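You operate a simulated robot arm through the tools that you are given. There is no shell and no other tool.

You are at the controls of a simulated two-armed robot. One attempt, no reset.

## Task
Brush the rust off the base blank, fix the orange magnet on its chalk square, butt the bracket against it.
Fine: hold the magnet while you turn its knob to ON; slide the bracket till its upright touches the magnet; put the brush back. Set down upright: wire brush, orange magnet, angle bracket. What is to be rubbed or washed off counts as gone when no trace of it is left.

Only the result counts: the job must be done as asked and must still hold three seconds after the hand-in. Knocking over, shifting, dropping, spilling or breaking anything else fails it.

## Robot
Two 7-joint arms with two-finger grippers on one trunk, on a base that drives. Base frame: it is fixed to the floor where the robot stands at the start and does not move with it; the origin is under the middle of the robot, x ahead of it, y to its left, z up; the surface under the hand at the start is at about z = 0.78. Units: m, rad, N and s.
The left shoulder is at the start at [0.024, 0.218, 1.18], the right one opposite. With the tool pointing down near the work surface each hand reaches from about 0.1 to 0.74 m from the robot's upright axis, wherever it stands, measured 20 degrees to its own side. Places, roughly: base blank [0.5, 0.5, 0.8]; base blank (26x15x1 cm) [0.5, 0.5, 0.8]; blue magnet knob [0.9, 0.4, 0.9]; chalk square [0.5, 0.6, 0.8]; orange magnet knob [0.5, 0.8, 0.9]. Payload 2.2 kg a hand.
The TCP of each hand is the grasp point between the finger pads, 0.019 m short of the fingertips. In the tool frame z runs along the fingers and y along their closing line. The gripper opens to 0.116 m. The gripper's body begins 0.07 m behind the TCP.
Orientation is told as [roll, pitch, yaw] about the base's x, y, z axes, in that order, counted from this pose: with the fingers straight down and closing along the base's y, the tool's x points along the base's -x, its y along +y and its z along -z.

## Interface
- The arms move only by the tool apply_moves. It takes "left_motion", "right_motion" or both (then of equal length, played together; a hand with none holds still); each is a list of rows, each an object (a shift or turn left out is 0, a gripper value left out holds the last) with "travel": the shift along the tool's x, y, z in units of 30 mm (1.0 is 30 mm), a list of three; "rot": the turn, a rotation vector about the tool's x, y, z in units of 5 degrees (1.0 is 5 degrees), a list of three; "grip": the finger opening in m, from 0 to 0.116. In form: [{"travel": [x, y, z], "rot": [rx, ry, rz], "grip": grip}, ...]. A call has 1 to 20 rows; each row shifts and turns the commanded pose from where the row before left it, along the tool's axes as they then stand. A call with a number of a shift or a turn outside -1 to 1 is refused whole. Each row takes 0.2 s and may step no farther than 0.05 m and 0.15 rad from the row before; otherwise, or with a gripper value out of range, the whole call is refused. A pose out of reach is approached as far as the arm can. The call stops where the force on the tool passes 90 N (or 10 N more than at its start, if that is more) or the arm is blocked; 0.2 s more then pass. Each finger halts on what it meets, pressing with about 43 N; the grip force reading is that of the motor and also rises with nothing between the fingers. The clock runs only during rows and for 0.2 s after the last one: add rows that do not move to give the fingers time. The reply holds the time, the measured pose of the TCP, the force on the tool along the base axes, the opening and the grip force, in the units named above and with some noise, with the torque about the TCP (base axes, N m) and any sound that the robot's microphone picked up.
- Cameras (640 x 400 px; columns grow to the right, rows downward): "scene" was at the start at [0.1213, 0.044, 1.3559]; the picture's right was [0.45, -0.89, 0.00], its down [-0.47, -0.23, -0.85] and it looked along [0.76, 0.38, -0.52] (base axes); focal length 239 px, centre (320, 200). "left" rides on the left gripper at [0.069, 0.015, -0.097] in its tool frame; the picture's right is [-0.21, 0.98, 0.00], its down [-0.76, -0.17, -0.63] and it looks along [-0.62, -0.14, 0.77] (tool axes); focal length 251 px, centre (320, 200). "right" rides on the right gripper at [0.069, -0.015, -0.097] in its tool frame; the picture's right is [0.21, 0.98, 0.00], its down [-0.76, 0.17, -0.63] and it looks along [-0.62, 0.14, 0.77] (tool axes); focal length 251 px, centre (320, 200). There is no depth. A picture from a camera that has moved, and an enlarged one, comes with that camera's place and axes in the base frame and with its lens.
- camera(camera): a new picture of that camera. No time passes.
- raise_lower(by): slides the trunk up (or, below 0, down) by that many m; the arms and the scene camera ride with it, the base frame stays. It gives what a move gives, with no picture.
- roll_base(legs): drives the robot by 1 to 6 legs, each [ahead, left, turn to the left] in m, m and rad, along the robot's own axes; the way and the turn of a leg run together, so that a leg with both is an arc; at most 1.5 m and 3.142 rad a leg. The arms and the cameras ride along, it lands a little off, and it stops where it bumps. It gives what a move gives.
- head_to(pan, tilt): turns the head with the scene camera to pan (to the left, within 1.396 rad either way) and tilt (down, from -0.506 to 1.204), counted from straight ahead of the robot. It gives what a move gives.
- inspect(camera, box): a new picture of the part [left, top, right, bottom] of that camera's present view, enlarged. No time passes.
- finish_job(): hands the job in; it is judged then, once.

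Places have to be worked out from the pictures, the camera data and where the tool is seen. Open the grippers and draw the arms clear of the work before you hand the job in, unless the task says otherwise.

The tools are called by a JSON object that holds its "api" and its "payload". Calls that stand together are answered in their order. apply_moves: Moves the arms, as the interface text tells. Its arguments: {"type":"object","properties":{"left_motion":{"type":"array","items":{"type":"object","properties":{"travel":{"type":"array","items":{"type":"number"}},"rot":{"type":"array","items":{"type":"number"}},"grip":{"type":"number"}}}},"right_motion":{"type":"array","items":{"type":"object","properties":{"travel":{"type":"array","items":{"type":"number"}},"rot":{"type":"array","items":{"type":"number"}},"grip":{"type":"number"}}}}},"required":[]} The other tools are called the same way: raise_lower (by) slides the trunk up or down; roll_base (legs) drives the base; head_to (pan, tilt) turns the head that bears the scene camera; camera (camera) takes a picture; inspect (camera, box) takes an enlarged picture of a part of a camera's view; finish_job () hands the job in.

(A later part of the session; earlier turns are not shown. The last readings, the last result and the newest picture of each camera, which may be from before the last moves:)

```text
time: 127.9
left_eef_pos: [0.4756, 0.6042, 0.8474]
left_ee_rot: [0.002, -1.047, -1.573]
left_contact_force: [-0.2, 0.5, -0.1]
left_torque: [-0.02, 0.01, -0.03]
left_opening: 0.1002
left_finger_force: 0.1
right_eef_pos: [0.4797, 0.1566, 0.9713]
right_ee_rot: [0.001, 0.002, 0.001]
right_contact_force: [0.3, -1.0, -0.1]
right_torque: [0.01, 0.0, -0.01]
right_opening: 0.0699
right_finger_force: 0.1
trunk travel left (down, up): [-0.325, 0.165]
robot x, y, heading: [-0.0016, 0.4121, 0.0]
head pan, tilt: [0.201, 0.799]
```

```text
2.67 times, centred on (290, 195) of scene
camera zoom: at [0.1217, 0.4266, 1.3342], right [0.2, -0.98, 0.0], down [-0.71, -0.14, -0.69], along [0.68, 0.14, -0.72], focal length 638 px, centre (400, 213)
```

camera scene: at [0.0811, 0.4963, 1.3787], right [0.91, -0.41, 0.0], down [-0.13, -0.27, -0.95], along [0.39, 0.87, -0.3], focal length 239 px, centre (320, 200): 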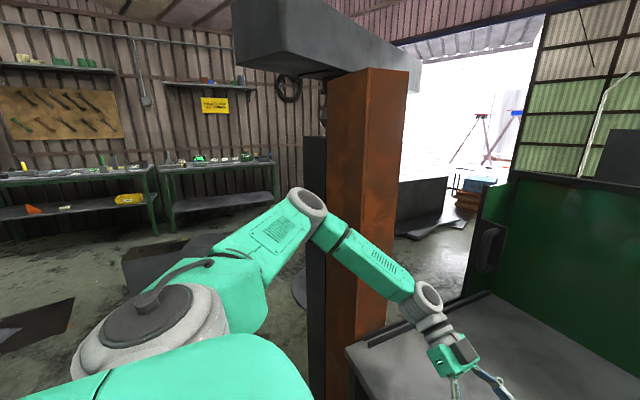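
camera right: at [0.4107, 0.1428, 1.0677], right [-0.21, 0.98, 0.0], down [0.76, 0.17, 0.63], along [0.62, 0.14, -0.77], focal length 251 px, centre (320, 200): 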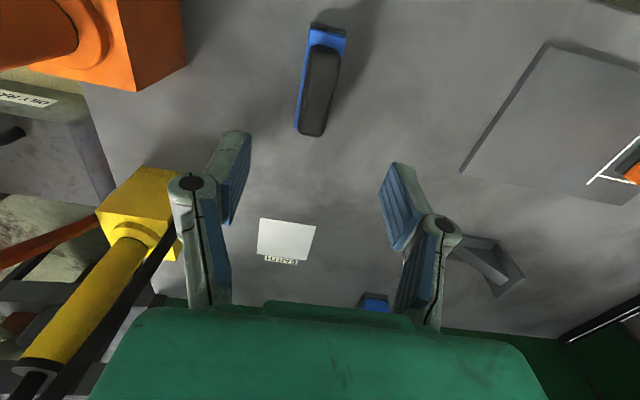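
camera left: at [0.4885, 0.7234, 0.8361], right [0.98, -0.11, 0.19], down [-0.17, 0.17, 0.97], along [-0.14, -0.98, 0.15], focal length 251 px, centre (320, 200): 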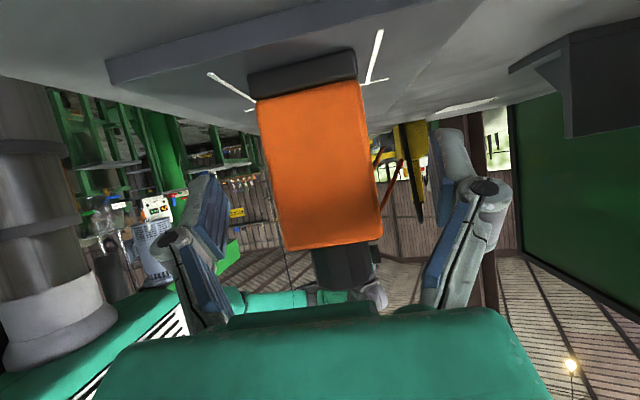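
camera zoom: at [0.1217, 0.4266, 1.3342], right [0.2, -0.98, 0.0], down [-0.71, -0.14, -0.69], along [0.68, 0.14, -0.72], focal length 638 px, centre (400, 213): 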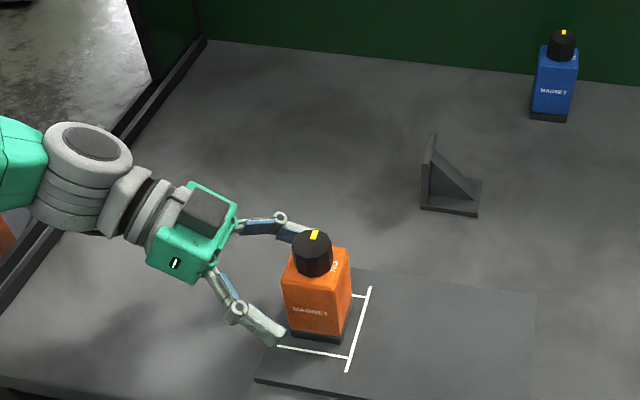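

I'm nearly at the grasp point. I'll advance the last 17 mm, trim x, and close on the magnet's ±x faces.

{"api": "apply_moves", "payload": {"left_motion": [{"travel": [0, -0.05, 0.3]}, {"travel": [0.02, 0, 0.27]}, {}, {"grip": 0.07}, {"grip": 0.058}, {"grip": 0.0}, {}, {}, {}]}}

{"api": "camera", "payload": {"camera": "left"}}

{"api": "inspect", "payload": {"camera": "scene", "box": [220, 160, 360, 270]}}

```text
time: 129.9
left_eef_pos: [0.4725, 0.5921, 0.8392]
left_ee_rot: [0.001, -1.047, -1.572]
left_contact_force: [2.5, 0.5, 0.0]
left_torque: [0.22, -0.12, 0.03]
left_opening: 0.0519
left_finger_force: 42.9
right_eef_pos: [0.4788, 0.1572, 0.971]
right_ee_rot: [0.0, 0.0, 0.0]
right_contact_force: [-0.2, -0.2, -0.3]
right_torque: [0.03, 0.02, 0.0]
right_opening: 0.0699
right_finger_force: 0.1
trunk travel left (down, up): [-0.325, 0.165]
robot x, y, heading: [0.0051, 0.4106, -0.004]
head pan, tilt: [0.201, 0.799]
```

```text
taken
camera left: at [0.4871, 0.7099, 0.827], right [0.98, -0.11, 0.19], down [-0.17, 0.17, 0.97], along [-0.14, -0.98, 0.15], focal length 251 px, centre (320, 200)
```

left: 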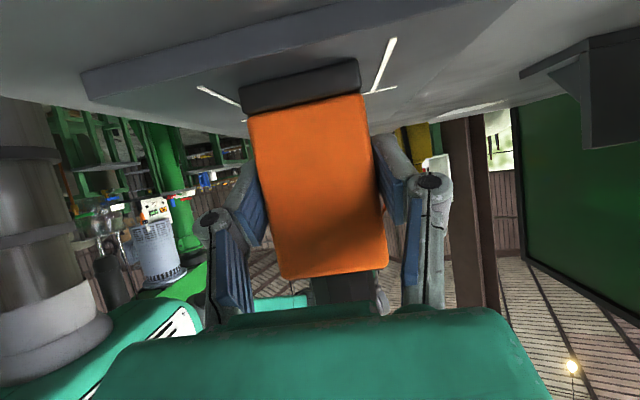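

```text
3.64 times, centred on (290, 215) of scene
camera zoom: at [0.1219, 0.4266, 1.3342], right [0.2, -0.98, 0.0], down [-0.71, -0.14, -0.69], along [0.68, 0.14, -0.72], focal length 870 px, centre (429, 146)
```

zoom: 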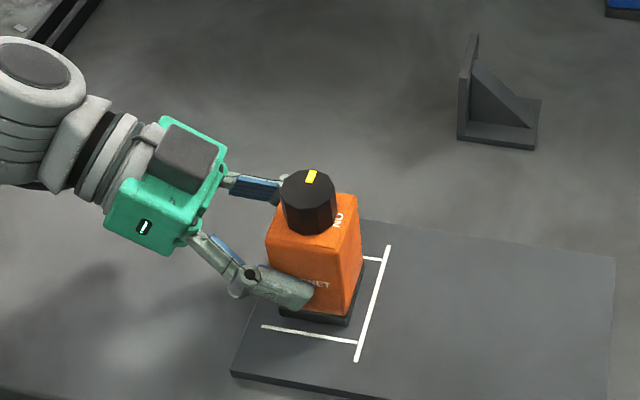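

The left hand now holds the magnet on its ±x faces (51.9 mm). The knob centre is ≈ (0.474, 0.578), top at ≈ 0.91. I'll raise the right hand, move it inward, and start turning it to a yaw that keeps it clear of the left gripper.

{"api": "apply_moves", "payload": {"right_motion": [{"travel": [0, 0.3, -0.9]}, {"travel": [0, 0.9, -0.9]}, {"travel": [0, 0.9, -0.9]}, {"travel": [0, 0.9, -0.6]}, {"travel": [0, 0.9, 0]}, {"travel": [0, 0.9, 0]}, {"rot": [0, 0, -1]}, {"rot": [0, 0, -1]}, {"rot": [0, 0, -1]}, {"rot": [0, 0, -1]}, {"rot": [0, 0, -1]}, {"rot": [0, 0, -1]}, {"rot": [0, 0, -1]}, {"rot": [0, 0, -1]}, {"rot": [0, 0, -1]}, {"rot": [0, 0, -1]}, {"rot": [0, 0, -1]}, {"rot": [0, 0, -1]}, {}, {}]}}

{"api": "camera", "payload": {"camera": "scene"}}

```text
time: 134.1
left_eef_pos: [0.4731, 0.5919, 0.8395]
left_ee_rot: [0.002, -1.046, -1.574]
left_contact_force: [0.0, 1.3, 2.3]
left_torque: [0.06, 0.13, 0.02]
left_opening: 0.0518
left_finger_force: 42.9
right_eef_pos: [0.4781, 0.3003, 1.07]
right_ee_rot: [-0.002, 0.001, 1.046]
right_contact_force: [-0.4, 0.2, 0.2]
right_torque: [0.03, 0.0, 0.0]
right_opening: 0.0702
right_finger_force: 0.0
trunk travel left (down, up): [-0.325, 0.165]
robot x, y, heading: [-0.0022, 0.4092, 0.001]
head pan, tilt: [0.201, 0.799]
```

```text
taken
camera scene: at [0.1215, 0.4277, 1.3342], right [0.2, -0.98, 0.0], down [-0.71, -0.14, -0.69], along [0.68, 0.14, -0.72], focal length 239 px, centre (320, 200)
```

scene: 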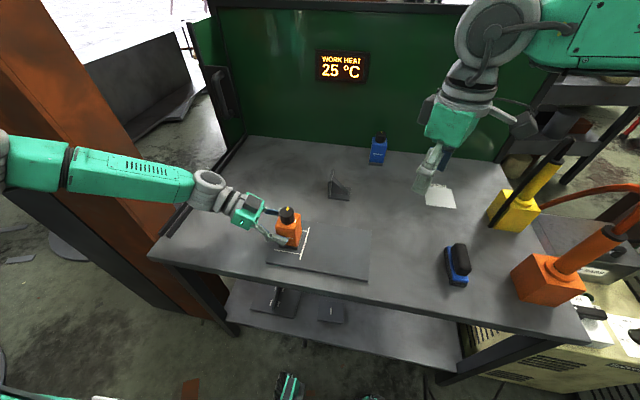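

At yaw +60° without trouble. I'll continue to +135° and see whether the wrist allows it.

{"api": "apply_moves", "payload": {"right_motion": [{"rot": [0, 0, -1]}, {"rot": [0, 0, -1]}, {"rot": [0, 0, -1]}, {"rot": [0, 0, -1]}, {"rot": [0, 0, -1]}, {"rot": [0, 0, -1]}, {"rot": [0, 0, -1]}, {"rot": [0, 0, -1]}, {"rot": [0, 0, -1]}, {"rot": [0, 0, -1]}, {"rot": [0, 0, -1]}, {"rot": [0, 0, -1]}, {"rot": [0, 0, -1]}, {"rot": [0, 0, -1]}, {"rot": [0, 0, -1]}, {}, {}]}}

{"api": "camera", "payload": {"camera": "scene"}}

```text
time: 137.7
left_eef_pos: [0.4727, 0.5924, 0.8384]
left_ee_rot: [0.002, -1.046, -1.569]
left_contact_force: [3.5, -0.6, 3.0]
left_torque: [-0.04, 0.03, 0.08]
left_opening: 0.0517
left_finger_force: 43.4
right_eef_pos: [0.4765, 0.3053, 1.071]
right_ee_rot: [-0.004, 0.004, 1.183]
right_contact_force: [0.2, -0.3, -0.2]
right_torque: [0.0, 0.03, -0.01]
right_opening: 0.0701
right_finger_force: 0.1
right hand out of reach, approached as far as the arm can: row 2, 3, 4, 5, 6, 7, 8, 9, 10, 11, 12, 13, 14, 15
trunk travel left (down, up): [-0.325, 0.165]
robot x, y, heading: [0.0002, 0.409, -0.001]
head pan, tilt: [0.201, 0.799]
```

```text
taken
camera scene: at [0.1222, 0.4273, 1.3342], right [0.2, -0.98, 0.0], down [-0.71, -0.14, -0.69], along [0.68, 0.14, -0.72], focal length 239 px, centre (320, 200)
```

scene: 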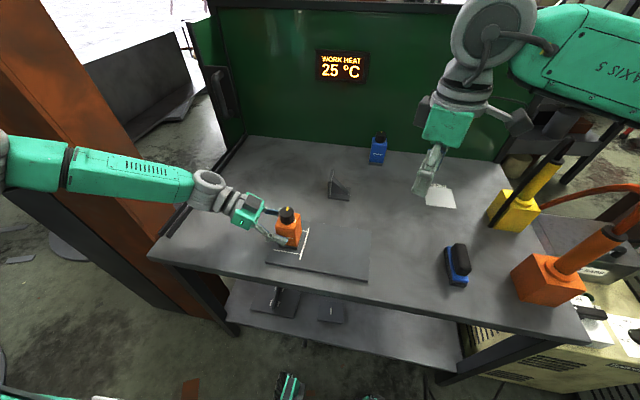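

The wrist stops at about +68° here. I'll go the other way, turning toward negative yaw, where a −45° → −135° sweep would also keep the fingers clear. First I'll check how the command behaves after the limit.

{"api": "apply_moves", "payload": {"right_motion": [{"rot": [0, 0, 1]}, {"rot": [0, 0, 1]}, {"rot": [0, 0, 1]}, {"rot": [0, 0, 1]}, {}]}}

```text
time: 138.9
left_eef_pos: [0.473, 0.5914, 0.8383]
left_ee_rot: [0.002, -1.046, -1.57]
left_contact_force: [3.2, 0.6, 3.0]
left_torque: [0.04, 0.03, 0.08]
left_opening: 0.0514
left_finger_force: 43.2
right_eef_pos: [0.4769, 0.3067, 1.0698]
right_ee_rot: [-0.005, 0.002, 0.832]
right_contact_force: [0.3, 0.1, -0.6]
right_torque: [-0.01, -0.02, 0.03]
right_opening: 0.0702
right_finger_force: 0.1
trunk travel left (down, up): [-0.325, 0.165]
robot x, y, heading: [0.0019, 0.4101, 0.0]
head pan, tilt: [0.201, 0.799]
```

The command clips to the reached pose, which is good. Now I'll rotate to −45°.

{"api": "apply_moves", "payload": {"right_motion": [{"rot": [0, 0, 1]}, {"rot": [0, 0, 1]}, {"rot": [0, 0, 1]}, {"rot": [0, 0, 1]}, {"rot": [0, 0, 1]}, {"rot": [0, 0, 1]}, {"rot": [0, 0, 1]}, {"rot": [0, 0, 1]}, {"rot": [0, 0, 1]}, {"rot": [0, 0, 1]}, {"rot": [0, 0, 1]}, {"rot": [0, 0, 1]}, {"rot": [0, 0, 1]}, {"rot": [0, 0, 1]}, {"rot": [0, 0, 1]}, {"rot": [0, 0, 1]}, {"rot": [0, 0, 1]}, {"rot": [0, 0, 1]}, {"rot": [0, 0, 0.54]}, {}]}}

```text
time: 143.1
left_eef_pos: [0.4742, 0.5928, 0.8386]
left_ee_rot: [0.001, -1.046, -1.571]
left_contact_force: [1.7, -0.5, 3.6]
left_torque: [-0.02, 0.09, 0.03]
left_opening: 0.0517
left_finger_force: 43.6
right_eef_pos: [0.476, 0.3056, 1.0703]
right_ee_rot: [-0.004, -0.007, -0.785]
right_contact_force: [-0.2, 0.5, -0.8]
right_torque: [-0.01, 0.04, 0.01]
right_opening: 0.0701
right_finger_force: 0.1
trunk travel left (down, up): [-0.325, 0.165]
robot x, y, heading: [0.0013, 0.4095, -0.002]
head pan, tilt: [0.201, 0.799]
```

At −45°. I'll move over the knob at z ≈ 1.07 and test the rotation to −135° up there first.

{"api": "apply_moves", "payload": {"right_motion": [{"travel": [0.808, 0.797, 0]}, {"travel": [0.808, 0.797, 0]}, {"travel": [0.808, 0.797, 0]}, {"travel": [0.808, 0.797, 0]}, {"travel": [0.808, 0.797, 0]}, {"travel": [0.808, 0.797, 0]}, {"travel": [0.808, 0.797, 0]}, {"travel": [0.808, 0.797, 0]}, {}, {}]}}

{"api": "camera", "payload": {"camera": "scene"}}

{"api": "camera", "payload": {"camera": "right"}}

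{"api": "camera", "payload": {"camera": "left"}}

```text
time: 145.3
left_eef_pos: [0.4725, 0.5936, 0.8393]
left_ee_rot: [0.003, -1.048, -1.57]
left_contact_force: [-2.5, 4.7, 6.2]
left_torque: [0.09, 0.25, -0.03]
left_opening: 0.0516
left_finger_force: 43.2
right_eef_pos: [0.4724, 0.58, 1.0691]
right_ee_rot: [-0.003, -0.006, -0.784]
right_contact_force: [-0.8, -0.3, 0.1]
right_torque: [0.0, 0.0, 0.0]
right_opening: 0.0701
right_finger_force: 0.2
trunk travel left (down, up): [-0.325, 0.165]
robot x, y, heading: [-0.0014, 0.4101, -0.003]
head pan, tilt: [0.201, 0.799]
```

```text
taken
camera scene: at [0.121, 0.4318, 1.3343], right [0.2, -0.98, 0.0], down [-0.71, -0.14, -0.69], along [0.68, 0.13, -0.72], focal length 239 px, centre (320, 200)
```

scene: 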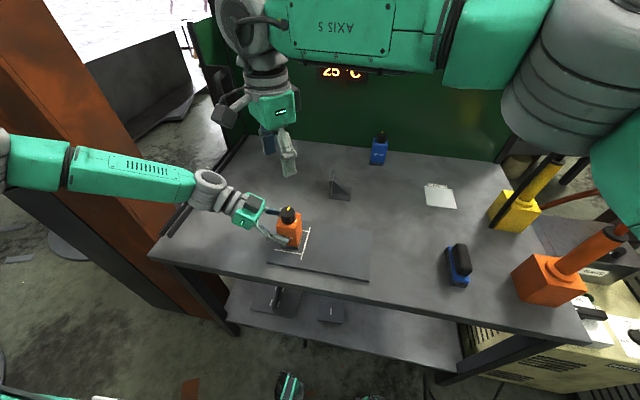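

```text
taken
camera right: at [0.4141, 0.6192, 1.1648], right [0.54, 0.84, 0.0], down [0.65, -0.41, 0.64], along [0.53, -0.34, -0.77], focal length 251 px, centre (320, 200)
```

right: 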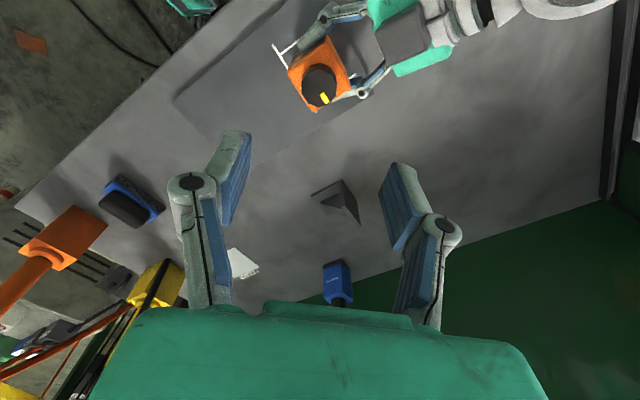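

```text
taken
camera left: at [0.4864, 0.7112, 0.8269], right [0.98, -0.11, 0.19], down [-0.17, 0.17, 0.97], along [-0.13, -0.98, 0.15], focal length 251 px, centre (320, 200)
```

left: 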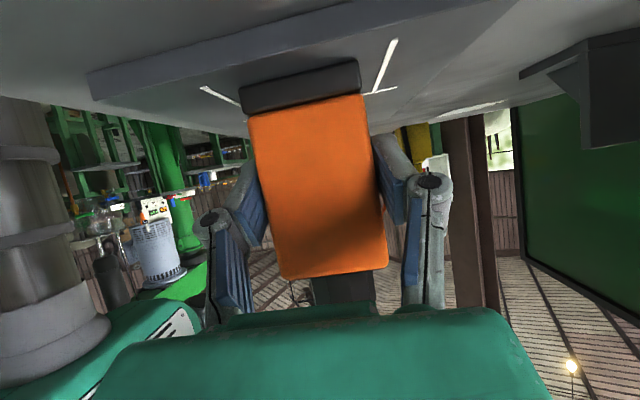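

Over the knob now. I'll zoom in through the right camera to pin down the knob centre and marker angle.

{"api": "inspect", "payload": {"camera": "right", "box": [260, 20, 400, 130]}}

{"api": "inspect", "payload": {"camera": "scene", "box": [230, 160, 350, 270]}}

```text
3.64 times, centred on (330, 75) of right
camera zoom: at [0.4141, 0.6192, 1.1648], right [0.54, 0.84, 0.0], down [0.65, -0.41, 0.64], along [0.53, -0.34, -0.77], focal length 914 px, centre (284, 654)
```

zoom: 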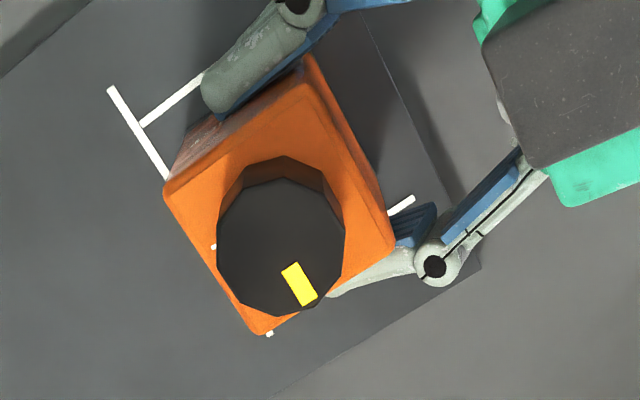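

```text
3.64 times, centred on (290, 215) of scene
camera zoom: at [0.121, 0.4318, 1.3343], right [0.2, -0.98, 0.0], down [-0.71, -0.14, -0.69], along [0.68, 0.13, -0.72], focal length 870 px, centre (429, 146)
```

zoom: 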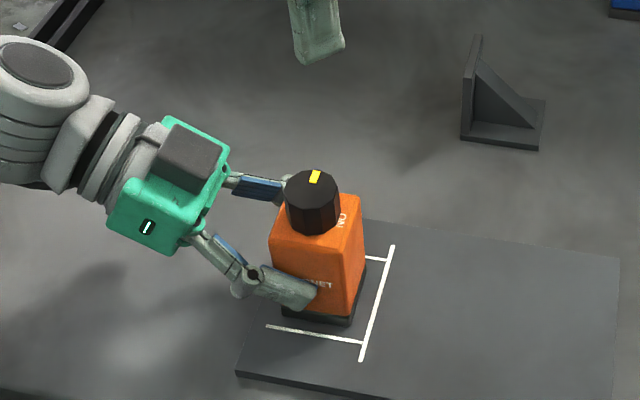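

Knob centre ≈ (0.4745, 0.579), and the marker still points to +x. I'll test the rotation to −135° here in the air.

{"api": "apply_moves", "payload": {"right_motion": [{"rot": [0, 0, 1]}, {"rot": [0, 0, 1]}, {"rot": [0, 0, 1]}, {"rot": [0, 0, 1]}, {"rot": [0, 0, 1]}, {"rot": [0, 0, 1]}, {"rot": [0, 0, 1]}, {"rot": [0, 0, 1]}, {"rot": [0, 0, 1]}, {"rot": [0, 0, 1]}, {"rot": [0, 0, 1]}, {"rot": [0, 0, 1]}, {"rot": [0, 0, 1]}, {"rot": [0, 0, 1]}, {"rot": [0, 0, 1]}, {"rot": [0, 0, 1]}, {"rot": [0, 0, 1]}, {"rot": [0, 0, 1]}, {}]}}

{"api": "camera", "payload": {"camera": "scene"}}

```text
time: 149.3
left_eef_pos: [0.4735, 0.5931, 0.8384]
left_ee_rot: [0.001, -1.049, -1.572]
left_contact_force: [-0.6, 2.0, 2.4]
left_torque: [-0.1, 0.02, 0.01]
left_opening: 0.0516
left_finger_force: 42.9
right_eef_pos: [0.4755, 0.5777, 1.0695]
right_ee_rot: [0.004, -0.002, -2.355]
right_contact_force: [-0.1, -0.3, 0.2]
right_torque: [0.05, -0.01, 0.02]
right_opening: 0.0702
right_finger_force: 0.1
trunk travel left (down, up): [-0.325, 0.165]
robot x, y, heading: [0.0026, 0.4111, -0.004]
head pan, tilt: [0.201, 0.799]
```

```text
taken
camera scene: at [0.1215, 0.4314, 1.3342], right [0.2, -0.98, 0.0], down [-0.71, -0.14, -0.69], along [0.68, 0.13, -0.72], focal length 239 px, centre (320, 200)
```

scene: 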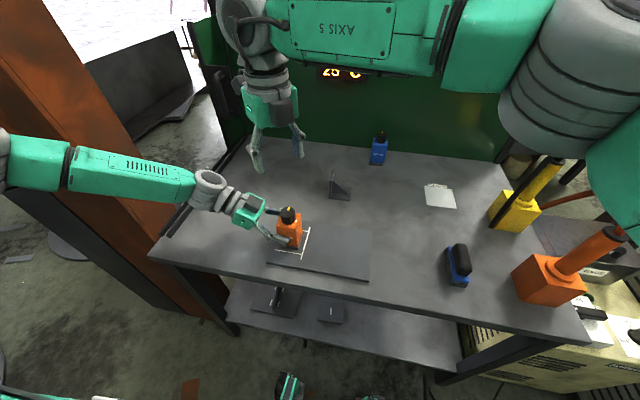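

−135° is reachable. I'll rotate back to −45°, narrow the opening to 50 mm, and descend to just above the knob.

{"api": "apply_moves", "payload": {"right_motion": [{"rot": [0, 0, -1], "grip": 0.05}, {"rot": [0, 0, -1]}, {"rot": [0, 0, -1]}, {"rot": [0, 0, -1]}, {"rot": [0, 0, -1]}, {"rot": [0, 0, -1]}, {"rot": [0, 0, -1]}, {"rot": [0, 0, -1]}, {"rot": [0, 0, -1]}, {"rot": [0, 0, -1]}, {"rot": [0, 0, -1]}, {"rot": [0, 0, -1]}, {"rot": [0, 0, -1]}, {"rot": [0, 0, -1]}, {"rot": [0, 0, -1]}, {"rot": [0, 0, -1]}, {"rot": [0, 0, -1]}, {"rot": [0, 0, -1]}, {}]}}

{"api": "apply_moves", "payload": {"right_motion": [{"travel": [0, 0, 0.9]}, {"travel": [0, 0, 0.9]}, {"travel": [0, 0, 0.9]}, {"travel": [0, 0, 0.9]}, {}, {}]}}

{"api": "camera", "payload": {"camera": "right"}}

{"api": "inspect", "payload": {"camera": "scene", "box": [200, 100, 360, 250]}}

```text
time: 153.3
left_eef_pos: [0.4721, 0.5921, 0.8375]
left_ee_rot: [0.004, -1.048, -1.572]
left_contact_force: [-1.0, 1.8, 2.4]
left_torque: [-0.01, 0.06, -0.02]
left_opening: 0.0517
left_finger_force: 43.3
right_eef_pos: [0.4756, 0.5787, 1.0687]
right_ee_rot: [-0.002, -0.006, -0.785]
right_contact_force: [0.4, 0.1, -0.7]
right_torque: [-0.01, 0.02, 0.01]
right_opening: 0.0504
right_finger_force: 0.1
trunk travel left (down, up): [-0.325, 0.165]
robot x, y, heading: [-0.0002, 0.4067, -0.004]
head pan, tilt: [0.201, 0.799]
```

```text
time: 154.7
left_eef_pos: [0.4733, 0.5928, 0.8383]
left_ee_rot: [0.003, -1.047, -1.574]
left_contact_force: [-0.9, 1.3, 0.9]
left_torque: [-0.07, 0.05, 0.01]
left_opening: 0.0516
left_finger_force: 43.3
right_eef_pos: [0.4756, 0.5782, 0.9597]
right_ee_rot: [-0.003, -0.006, -0.784]
right_contact_force: [0.6, -0.6, 0.3]
right_torque: [0.01, 0.03, 0.03]
right_opening: 0.0498
right_finger_force: 0.1
trunk travel left (down, up): [-0.325, 0.165]
robot x, y, heading: [-0.0039, 0.4063, -0.004]
head pan, tilt: [0.201, 0.799]
```

```text
taken
camera right: at [0.4157, 0.6179, 1.0555], right [0.54, 0.84, 0.0], down [0.65, -0.41, 0.64], along [0.53, -0.34, -0.77], focal length 251 px, centre (320, 200)
```

right: 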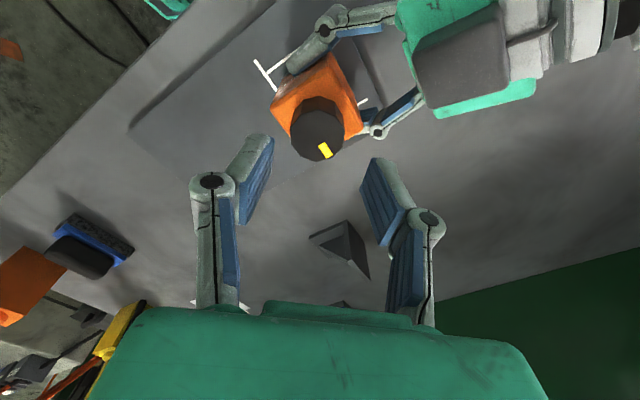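

```text
2.67 times, centred on (280, 175) of scene
camera zoom: at [0.1217, 0.4309, 1.3342], right [0.2, -0.98, 0.0], down [-0.71, -0.14, -0.69], along [0.68, 0.13, -0.72], focal length 638 px, centre (427, 267)
```

zoom: 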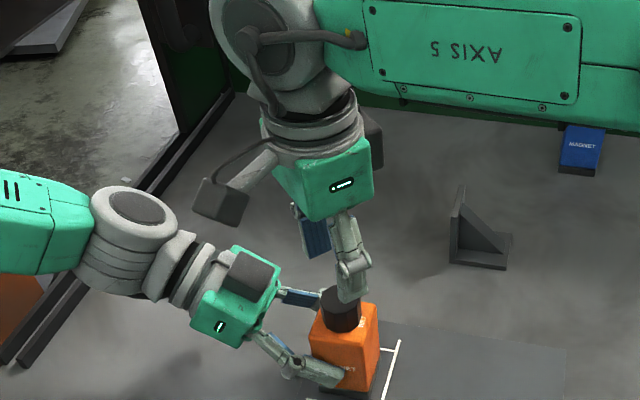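

I'm about 5 cm above the knob. I'll refine the centring with a zoom.

{"api": "inspect", "payload": {"camera": "right", "box": [250, 40, 400, 190]}}

```text
2.67 times, centred on (325, 115) of right
camera zoom: at [0.4157, 0.6179, 1.0555], right [0.54, 0.84, 0.0], down [0.65, -0.41, 0.64], along [0.53, -0.34, -0.77], focal length 670 px, centre (307, 427)
```

zoom: 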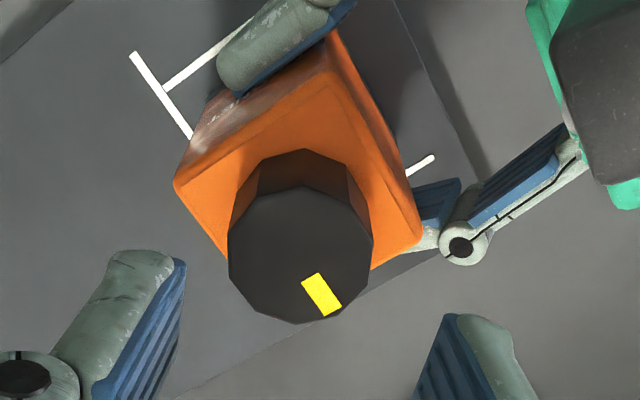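

I'll trim by 2–3 mm and lower to z ≈ 0.905, with the fingertips staying above the magnet's body top.

{"api": "apply_moves", "payload": {"right_motion": [{"travel": [0.083, -0.035, 0.6]}, {"travel": [0, 0, 0.6]}, {"travel": [0, 0, 0.6]}, {}, {}]}}

{"api": "camera", "payload": {"camera": "right"}}

{"api": "inspect", "payload": {"camera": "scene", "box": [200, 120, 360, 260]}}

```text
time: 155.9
left_eef_pos: [0.4725, 0.5916, 0.8383]
left_ee_rot: [0.001, -1.047, -1.573]
left_contact_force: [-0.5, 1.4, 1.1]
left_torque: [-0.04, 0.07, -0.02]
left_opening: 0.0517
left_finger_force: 43.5
right_eef_pos: [0.4715, 0.5792, 0.906]
right_ee_rot: [-0.005, -0.004, -0.785]
right_contact_force: [0.9, -0.4, 0.0]
right_torque: [0.01, 0.01, 0.01]
right_opening: 0.0502
right_finger_force: 0.0
trunk travel left (down, up): [-0.325, 0.165]
robot x, y, heading: [0.0003, 0.4054, -0.002]
head pan, tilt: [0.201, 0.799]
```

```text
taken
camera right: at [0.4131, 0.6184, 1.0025], right [0.54, 0.84, 0.0], down [0.65, -0.41, 0.64], along [0.53, -0.34, -0.77], focal length 251 px, centre (320, 200)
```

right: 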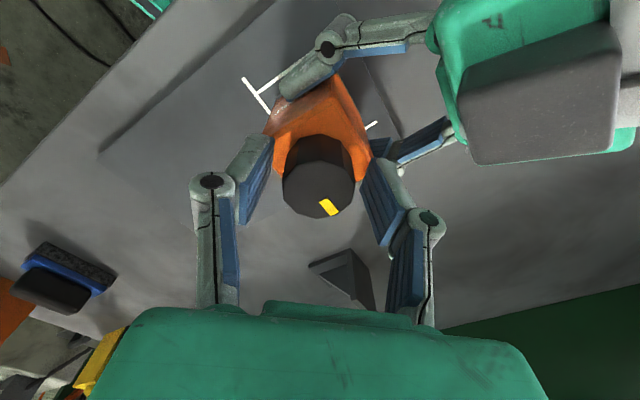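

```text
2.86 times, centred on (280, 190) of scene
camera zoom: at [0.1217, 0.4309, 1.3342], right [0.2, -0.98, 0.0], down [-0.71, -0.14, -0.69], along [0.68, 0.13, -0.72], focal length 684 px, centre (434, 229)
```

zoom: 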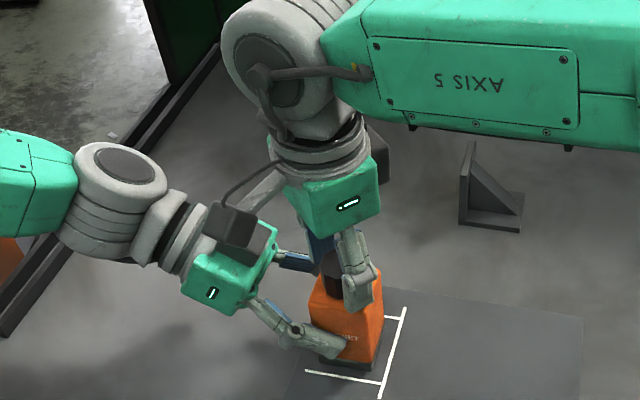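

The fingers straddle the knob with good clearance to the left gripper (its box top is at only ≈ 0.92). I'll close on the knob.

{"api": "apply_moves", "payload": {"right_motion": [{"grip": 0.04}, {"grip": 0.0}, {}, {}]}}

{"api": "camera", "payload": {"camera": "right"}}

```text
time: 156.9
left_eef_pos: [0.4731, 0.5921, 0.8399]
left_ee_rot: [0.001, -1.047, -1.571]
left_contact_force: [0.4, 3.0, 1.3]
left_torque: [-0.16, 0.17, 0.02]
left_opening: 0.0518
left_finger_force: 42.9
right_eef_pos: [0.4701, 0.5792, 0.9072]
right_ee_rot: [-0.003, -0.006, -0.784]
right_contact_force: [-2.7, -2.4, -0.2]
right_torque: [-0.09, 0.02, 0.0]
right_opening: 0.0355
right_finger_force: 43.4
trunk travel left (down, up): [-0.325, 0.165]
robot x, y, heading: [0.0044, 0.4069, 0.001]
head pan, tilt: [0.201, 0.799]
```

```text
taken
camera right: at [0.413, 0.6183, 1.0025], right [0.54, 0.84, 0.0], down [0.65, -0.41, 0.64], along [0.53, -0.34, -0.77], focal length 251 px, centre (320, 200)
```

right: 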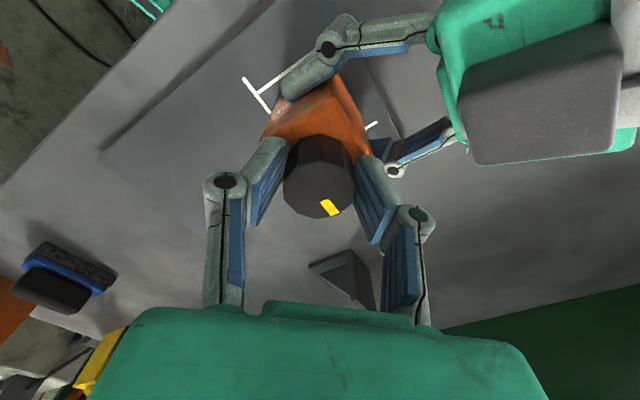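

The knob is gripped (35.5 mm). I'll turn the first 30° clockwise and check torque and forces.

{"api": "apply_moves", "payload": {"right_motion": [{"rot": [0, 0, 1]}, {"rot": [0, 0, 1]}, {"rot": [0, 0, 1]}, {"rot": [0, 0, 1]}, {"rot": [0, 0, 1]}, {"rot": [0, 0, 1]}, {}]}}

{"api": "camera", "payload": {"camera": "right"}}

{"api": "inspect", "payload": {"camera": "scene", "box": [200, 120, 360, 260]}}

```text
time: 158.5
left_eef_pos: [0.4738, 0.5923, 0.8387]
left_ee_rot: [0.002, -1.048, -1.571]
left_contact_force: [0.8, 0.3, -0.2]
left_torque: [-0.26, -0.16, -0.04]
left_opening: 0.0517
left_finger_force: 43.2
right_eef_pos: [0.4726, 0.5802, 0.9067]
right_ee_rot: [0.002, -0.005, -1.309]
right_contact_force: [0.1, 1.3, 0.2]
right_torque: [0.42, 0.17, 0.0]
right_opening: 0.0357
right_finger_force: 43.1
trunk travel left (down, up): [-0.325, 0.165]
robot x, y, heading: [0.0048, 0.4094, -0.001]
head pan, tilt: [0.201, 0.799]
```

```text
taken
camera right: at [0.4409, 0.6435, 1.0024], right [0.89, 0.46, 0.0], down [0.36, -0.68, 0.64], along [0.29, -0.57, -0.77], focal length 251 px, centre (320, 200)
```

right: 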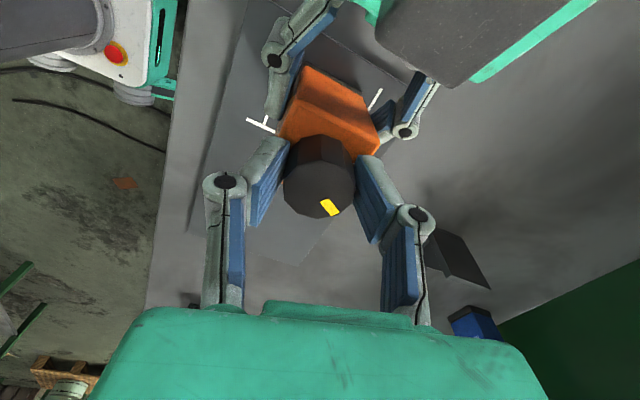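

```text
2.86 times, centred on (280, 190) of scene
camera zoom: at [0.1219, 0.4311, 1.3342], right [0.2, -0.98, 0.0], down [-0.71, -0.14, -0.69], along [0.68, 0.13, -0.72], focal length 684 px, centre (434, 229)
```

zoom: 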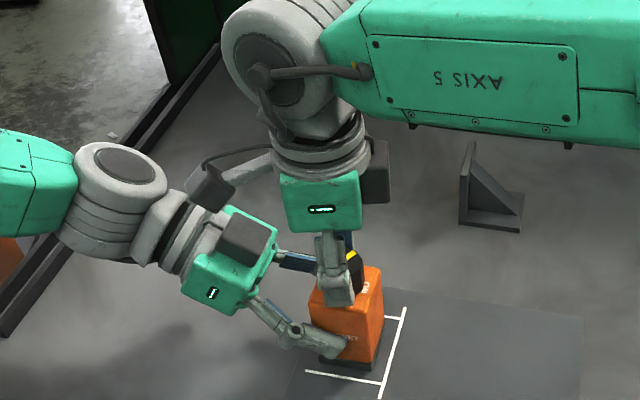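

The marker moves with the hand while the body stays put. I'll continue the remaining 60°.

{"api": "apply_moves", "payload": {"right_motion": [{"rot": [0, 0, 1]}, {"rot": [0, 0, 1]}, {"rot": [0, 0, 1]}, {"rot": [0, 0, 1]}, {"rot": [0, 0, 1]}, {"rot": [0, 0, 1]}, {}]}}

{"api": "camera", "payload": {"camera": "right"}}

{"api": "apply_moves", "payload": {"right_motion": [{"rot": [0, 0, 1]}, {"rot": [0, 0, 1]}, {"rot": [0, 0, 1]}, {"rot": [0, 0, 1]}, {"rot": [0, 0, 1]}, {"rot": [0, 0, 1]}, {}, {}]}}

{"api": "camera", "payload": {"camera": "right"}}

{"api": "inspect", "payload": {"camera": "scene", "box": [200, 120, 360, 260]}}

```text
time: 160.1
left_eef_pos: [0.4724, 0.5921, 0.8383]
left_ee_rot: [-0.001, -1.049, -1.571]
left_contact_force: [-11.3, -9.7, 4.4]
left_torque: [0.37, -0.47, -0.18]
left_opening: 0.0516
left_finger_force: 42.4
right_eef_pos: [0.4724, 0.5783, 0.9063]
right_ee_rot: [0.004, -0.003, -1.834]
right_contact_force: [10.7, 10.1, -2.4]
right_torque: [0.29, -0.23, -0.01]
right_opening: 0.0357
right_finger_force: 42.9
trunk travel left (down, up): [-0.325, 0.165]
robot x, y, heading: [0.0003, 0.409, -0.0]
head pan, tilt: [0.201, 0.799]
```

```text
taken
camera right: at [0.4768, 0.6504, 1.0025], right [1.0, -0.05, 0.0], down [-0.04, -0.77, 0.64], along [-0.03, -0.64, -0.77], focal length 251 px, centre (320, 200)
```

right: 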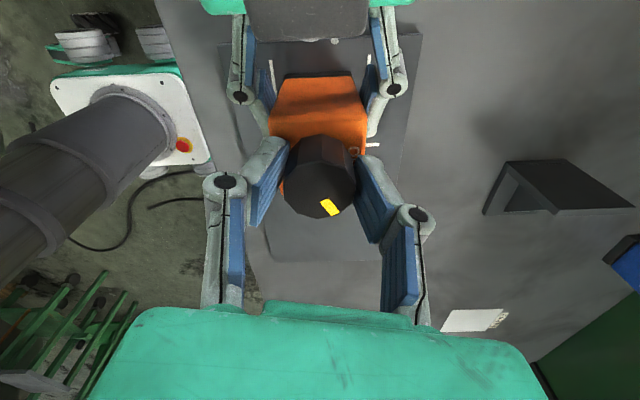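

```text
time: 161.9
left_eef_pos: [0.4723, 0.5898, 0.8395]
left_ee_rot: [-0.001, -1.049, -1.571]
left_contact_force: [-17.6, -10.7, 1.2]
left_torque: [-0.7, 0.18, -0.36]
left_opening: 0.0519
left_finger_force: 43.0
right_eef_pos: [0.4732, 0.5772, 0.9057]
right_ee_rot: [0.007, -0.003, -2.354]
right_contact_force: [18.5, 5.8, 0.4]
right_torque: [-0.18, -0.1, 0.11]
right_opening: 0.0355
right_finger_force: 43.0
trunk travel left (down, up): [-0.325, 0.165]
robot x, y, heading: [0.001, 0.4097, -0.002]
head pan, tilt: [0.201, 0.799]
```

```text
taken
camera right: at [0.5123, 0.6386, 1.0026], right [0.84, -0.54, 0.01], down [-0.42, -0.65, 0.63], along [-0.34, -0.54, -0.77], focal length 251 px, centre (320, 200)
```

right: 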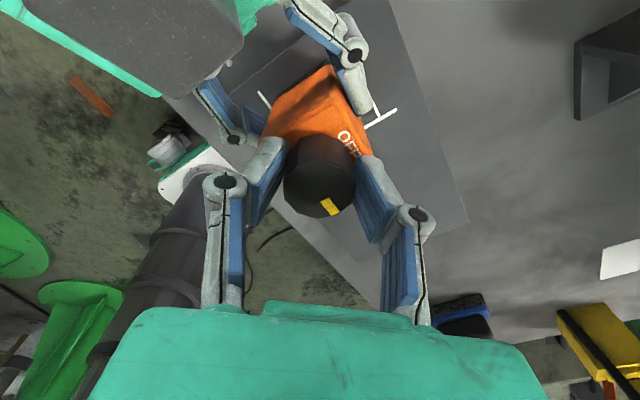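

```text
2.86 times, centred on (280, 190) of scene
camera zoom: at [0.1226, 0.4294, 1.3341], right [0.2, -0.98, 0.0], down [-0.71, -0.14, -0.69], along [0.68, 0.13, -0.72], focal length 684 px, centre (434, 229)
```

zoom: 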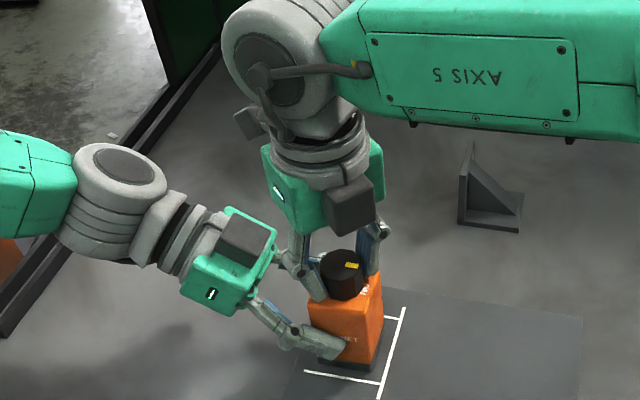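

The marker now points to −y, at ON, and the "OFF" label is exposed on the +x side. I'll probe a few degrees further to feel whether there's an end stop.

{"api": "apply_moves", "payload": {"right_motion": [{"rot": [0, 0, 0.6]}, {}, {}]}}

{"api": "inspect", "payload": {"camera": "scene", "box": [250, 180, 330, 260]}}

```text
time: 162.7
left_eef_pos: [0.4725, 0.5912, 0.8394]
left_ee_rot: [-0.001, -1.048, -1.57]
left_contact_force: [-18.3, -5.6, 0.9]
left_torque: [-0.85, 0.16, -0.63]
left_opening: 0.052
left_finger_force: 42.9
right_eef_pos: [0.4731, 0.5771, 0.9067]
right_ee_rot: [0.006, -0.002, -2.409]
right_contact_force: [18.7, -3.9, 0.3]
right_torque: [-0.36, -0.06, 0.55]
right_opening: 0.0359
right_finger_force: 43.0
trunk travel left (down, up): [-0.325, 0.165]
robot x, y, heading: [0.0012, 0.4084, -0.004]
head pan, tilt: [0.201, 0.799]
```

```text
5.00 times, centred on (290, 220) of scene
camera zoom: at [0.1222, 0.4282, 1.3342], right [0.2, -0.98, 0.0], down [-0.71, -0.14, -0.69], along [0.68, 0.14, -0.72], focal length 1197 px, centre (470, 100)
```

zoom: 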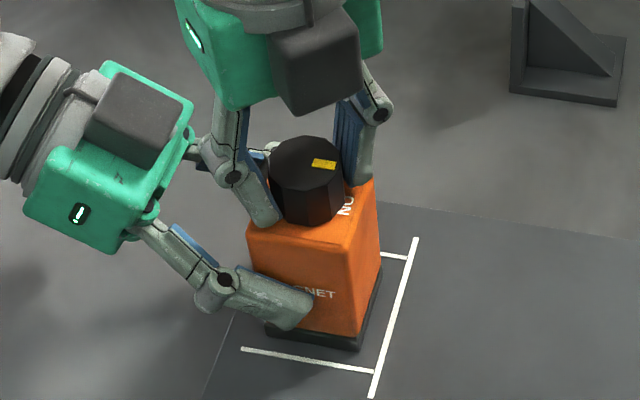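

Torque jumped to 0.55 Nm over 3°, so the knob sits at its ON end stop. I'll release the knob and lift the right hand straight up.

{"api": "apply_moves", "payload": {"right_motion": [{"grip": 0.045}, {"grip": 0.056}, {}, {"travel": [0, 0, -0.6]}, {"travel": [0, 0, -0.9]}, {"travel": [0, 0, -0.9]}, {"travel": [0, 0, -0.9]}, {"travel": [0, 0, -0.9]}, {}, {}]}}

{"api": "inspect", "payload": {"camera": "scene", "box": [250, 180, 330, 260]}}

{"api": "inspect", "payload": {"camera": "right", "box": [240, 20, 400, 150]}}

```text
time: 164.9
left_eef_pos: [0.4715, 0.5931, 0.8395]
left_ee_rot: [0.002, -1.047, -1.573]
left_contact_force: [-11.2, -9.5, -1.6]
left_torque: [0.38, -0.14, -0.24]
left_opening: 0.0518
left_finger_force: 43.3
right_eef_pos: [0.4711, 0.5808, 1.0337]
right_ee_rot: [0.004, 0.0, -2.405]
right_contact_force: [0.1, 0.9, -1.2]
right_torque: [0.0, 0.03, -0.03]
right_opening: 0.0562
right_finger_force: 0.1
trunk travel left (down, up): [-0.325, 0.165]
robot x, y, heading: [0.0022, 0.4055, -0.003]
head pan, tilt: [0.201, 0.799]
```

```text
5.00 times, centred on (290, 220) of scene
camera zoom: at [0.1211, 0.428, 1.3342], right [0.2, -0.98, 0.0], down [-0.71, -0.14, -0.69], along [0.68, 0.14, -0.72], focal length 1197 px, centre (470, 100)
```

zoom: 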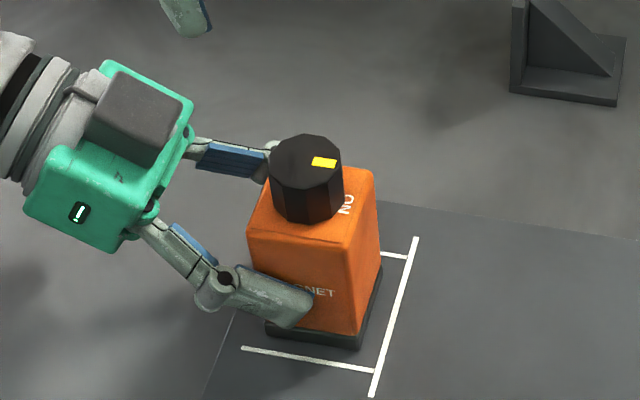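

```text
3.08 times, centred on (320, 85) of right
camera zoom: at [0.5128, 0.6395, 1.1297], right [0.81, -0.58, 0.0], down [-0.45, -0.63, 0.63], along [-0.37, -0.52, -0.77], focal length 774 px, centre (320, 554)
```

zoom: 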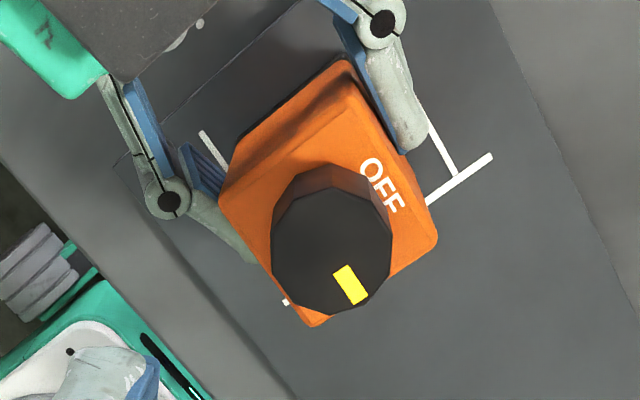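

The knob stays at ON. I'll release the left hand and withdraw it along its axis, keeping the right hand high.

{"api": "apply_moves", "payload": {"left_motion": [{"grip": 0.06}, {"grip": 0.085}, {"grip": 0.1}, {}, {"travel": [0, 0, -0.5]}, {"travel": [0, 0, -0.9]}, {"travel": [0, 0, -0.9]}, {"travel": [0, 0, -0.9]}, {"travel": [0, 0, -0.9]}, {}, {}]}}

{"api": "inspect", "payload": {"camera": "scene", "box": [230, 160, 390, 280]}}

{"api": "camera", "payload": {"camera": "right"}}

```text
time: 167.3
left_eef_pos: [0.4731, 0.7001, 0.8993]
left_ee_rot: [0.002, -1.048, -1.573]
left_contact_force: [0.7, -0.4, 0.1]
left_torque: [0.01, 0.01, 0.01]
left_opening: 0.1
left_finger_force: 0.1
right_eef_pos: [0.4715, 0.5811, 1.0333]
right_ee_rot: [0.006, -0.002, -2.406]
right_contact_force: [-0.4, 0.0, 0.2]
right_torque: [-0.01, -0.02, 0.0]
right_opening: 0.056
right_finger_force: 0.0
trunk travel left (down, up): [-0.325, 0.165]
robot x, y, heading: [0.0037, 0.4132, -0.006]
head pan, tilt: [0.201, 0.799]
```

```text
3.33 times, centred on (310, 220) of scene
camera zoom: at [0.1215, 0.4313, 1.3342], right [0.2, -0.98, 0.0], down [-0.71, -0.14, -0.69], along [0.68, 0.13, -0.72], focal length 798 px, centre (353, 133)
```

zoom: 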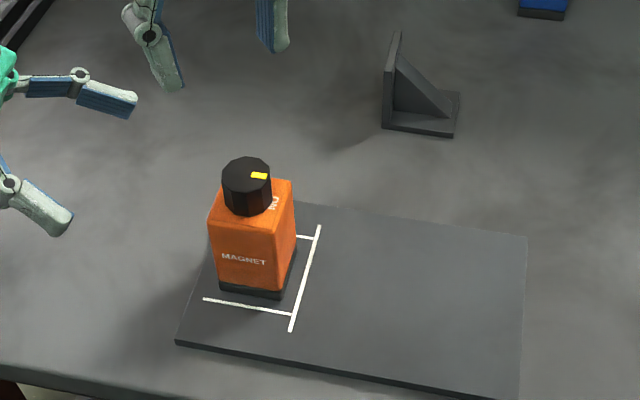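

```text
taken
camera right: at [0.5133, 0.6398, 1.1294], right [0.81, -0.58, 0.0], down [-0.45, -0.63, 0.64], along [-0.37, -0.52, -0.77], focal length 251 px, centre (320, 200)
```

right: 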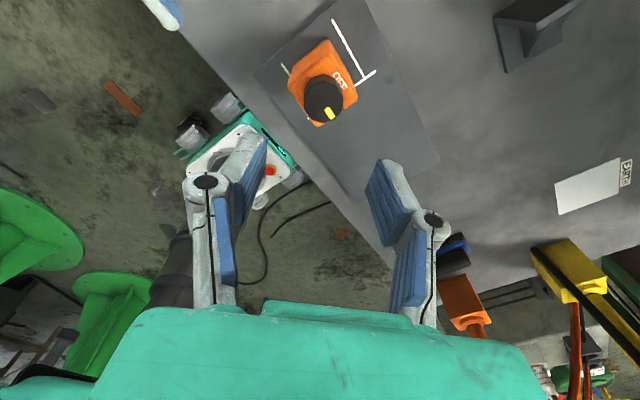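

The magnet stands fixed inside the chalk lines with its knob at ON. Next is the bracket: the left hand will fetch it, so I'll raise both hands and turn them back toward their neutral orientations.

{"api": "apply_moves", "payload": {"left_motion": [{"travel": [-0.866, 0, -0.5]}, {"travel": [-0.866, 0, -0.5]}, {"travel": [-0.866, 0, -0.5]}, {"travel": [-0.866, 0, -0.5]}, {"travel": [-0.866, 0, -0.5]}, {"rot": [0, 1, 0]}, {"rot": [0, 1, 0]}, {"rot": [0, 1, 0]}, {"rot": [0, 1, 0]}, {"rot": [0, 1, 0]}, {"rot": [0, 1, 0]}, {"rot": [0, 1, 0]}, {"rot": [0, 1, 0]}, {"rot": [0, 1, 0]}, {"rot": [0, 1, 0]}, {"rot": [0, 1, 0]}, {"rot": [0, 1, 0]}, {}, {}, {}], "right_motion": [{"rot": [0, 0, -1]}, {"rot": [0, 0, -1]}, {"rot": [0, 0, -1]}, {"rot": [0, 0, -1]}, {"rot": [0, 0, -1]}, {"rot": [0, 0, -1]}, {"rot": [0, 0, -1]}, {"rot": [0, 0, -1]}, {"rot": [0, 0, -1]}, {"rot": [0, 0, -1]}, {"rot": [0, 0, -1]}, {"rot": [0, 0, -1]}, {"rot": [0, 0, -1]}, {"rot": [0, 0, -1]}, {"rot": [0, 0, -1]}, {"rot": [0, 0, -1]}, {"rot": [0, 0, -1]}, {"rot": [0, 0, -1]}, {"rot": [0, 0, -1]}, {"rot": [0, 0, -1]}]}}

{"api": "camera", "payload": {"camera": "scene"}}

```text
time: 171.5
left_eef_pos: [0.473, 0.6989, 1.0501]
left_ee_rot: [0.0, 0.0, -1.571]
left_contact_force: [-0.4, 0.7, 0.0]
left_torque: [0.0, 0.02, -0.01]
left_opening: 0.1002
left_finger_force: 0.1
right_eef_pos: [0.4722, 0.5805, 1.0335]
right_ee_rot: [-0.002, -0.006, -0.66]
right_contact_force: [0.7, 0.2, 0.3]
right_torque: [-0.03, 0.01, -0.02]
right_opening: 0.0557
right_finger_force: 0.0
trunk travel left (down, up): [-0.325, 0.165]
robot x, y, heading: [0.0025, 0.41, -0.0]
head pan, tilt: [0.201, 0.799]
```

```text
taken
camera scene: at [0.1217, 0.4303, 1.3342], right [0.2, -0.98, 0.0], down [-0.71, -0.14, -0.69], along [0.68, 0.13, -0.72], focal length 239 px, centre (320, 200)
```

scene: 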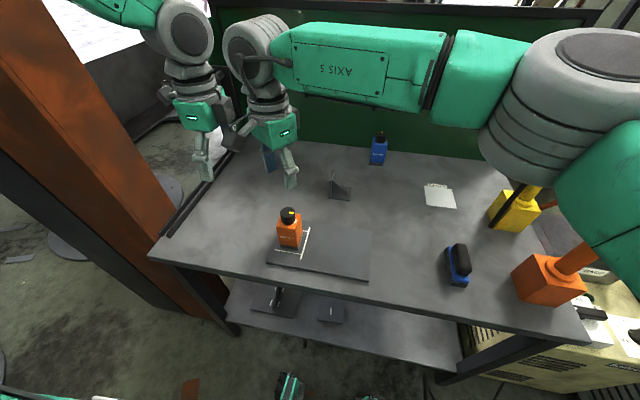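

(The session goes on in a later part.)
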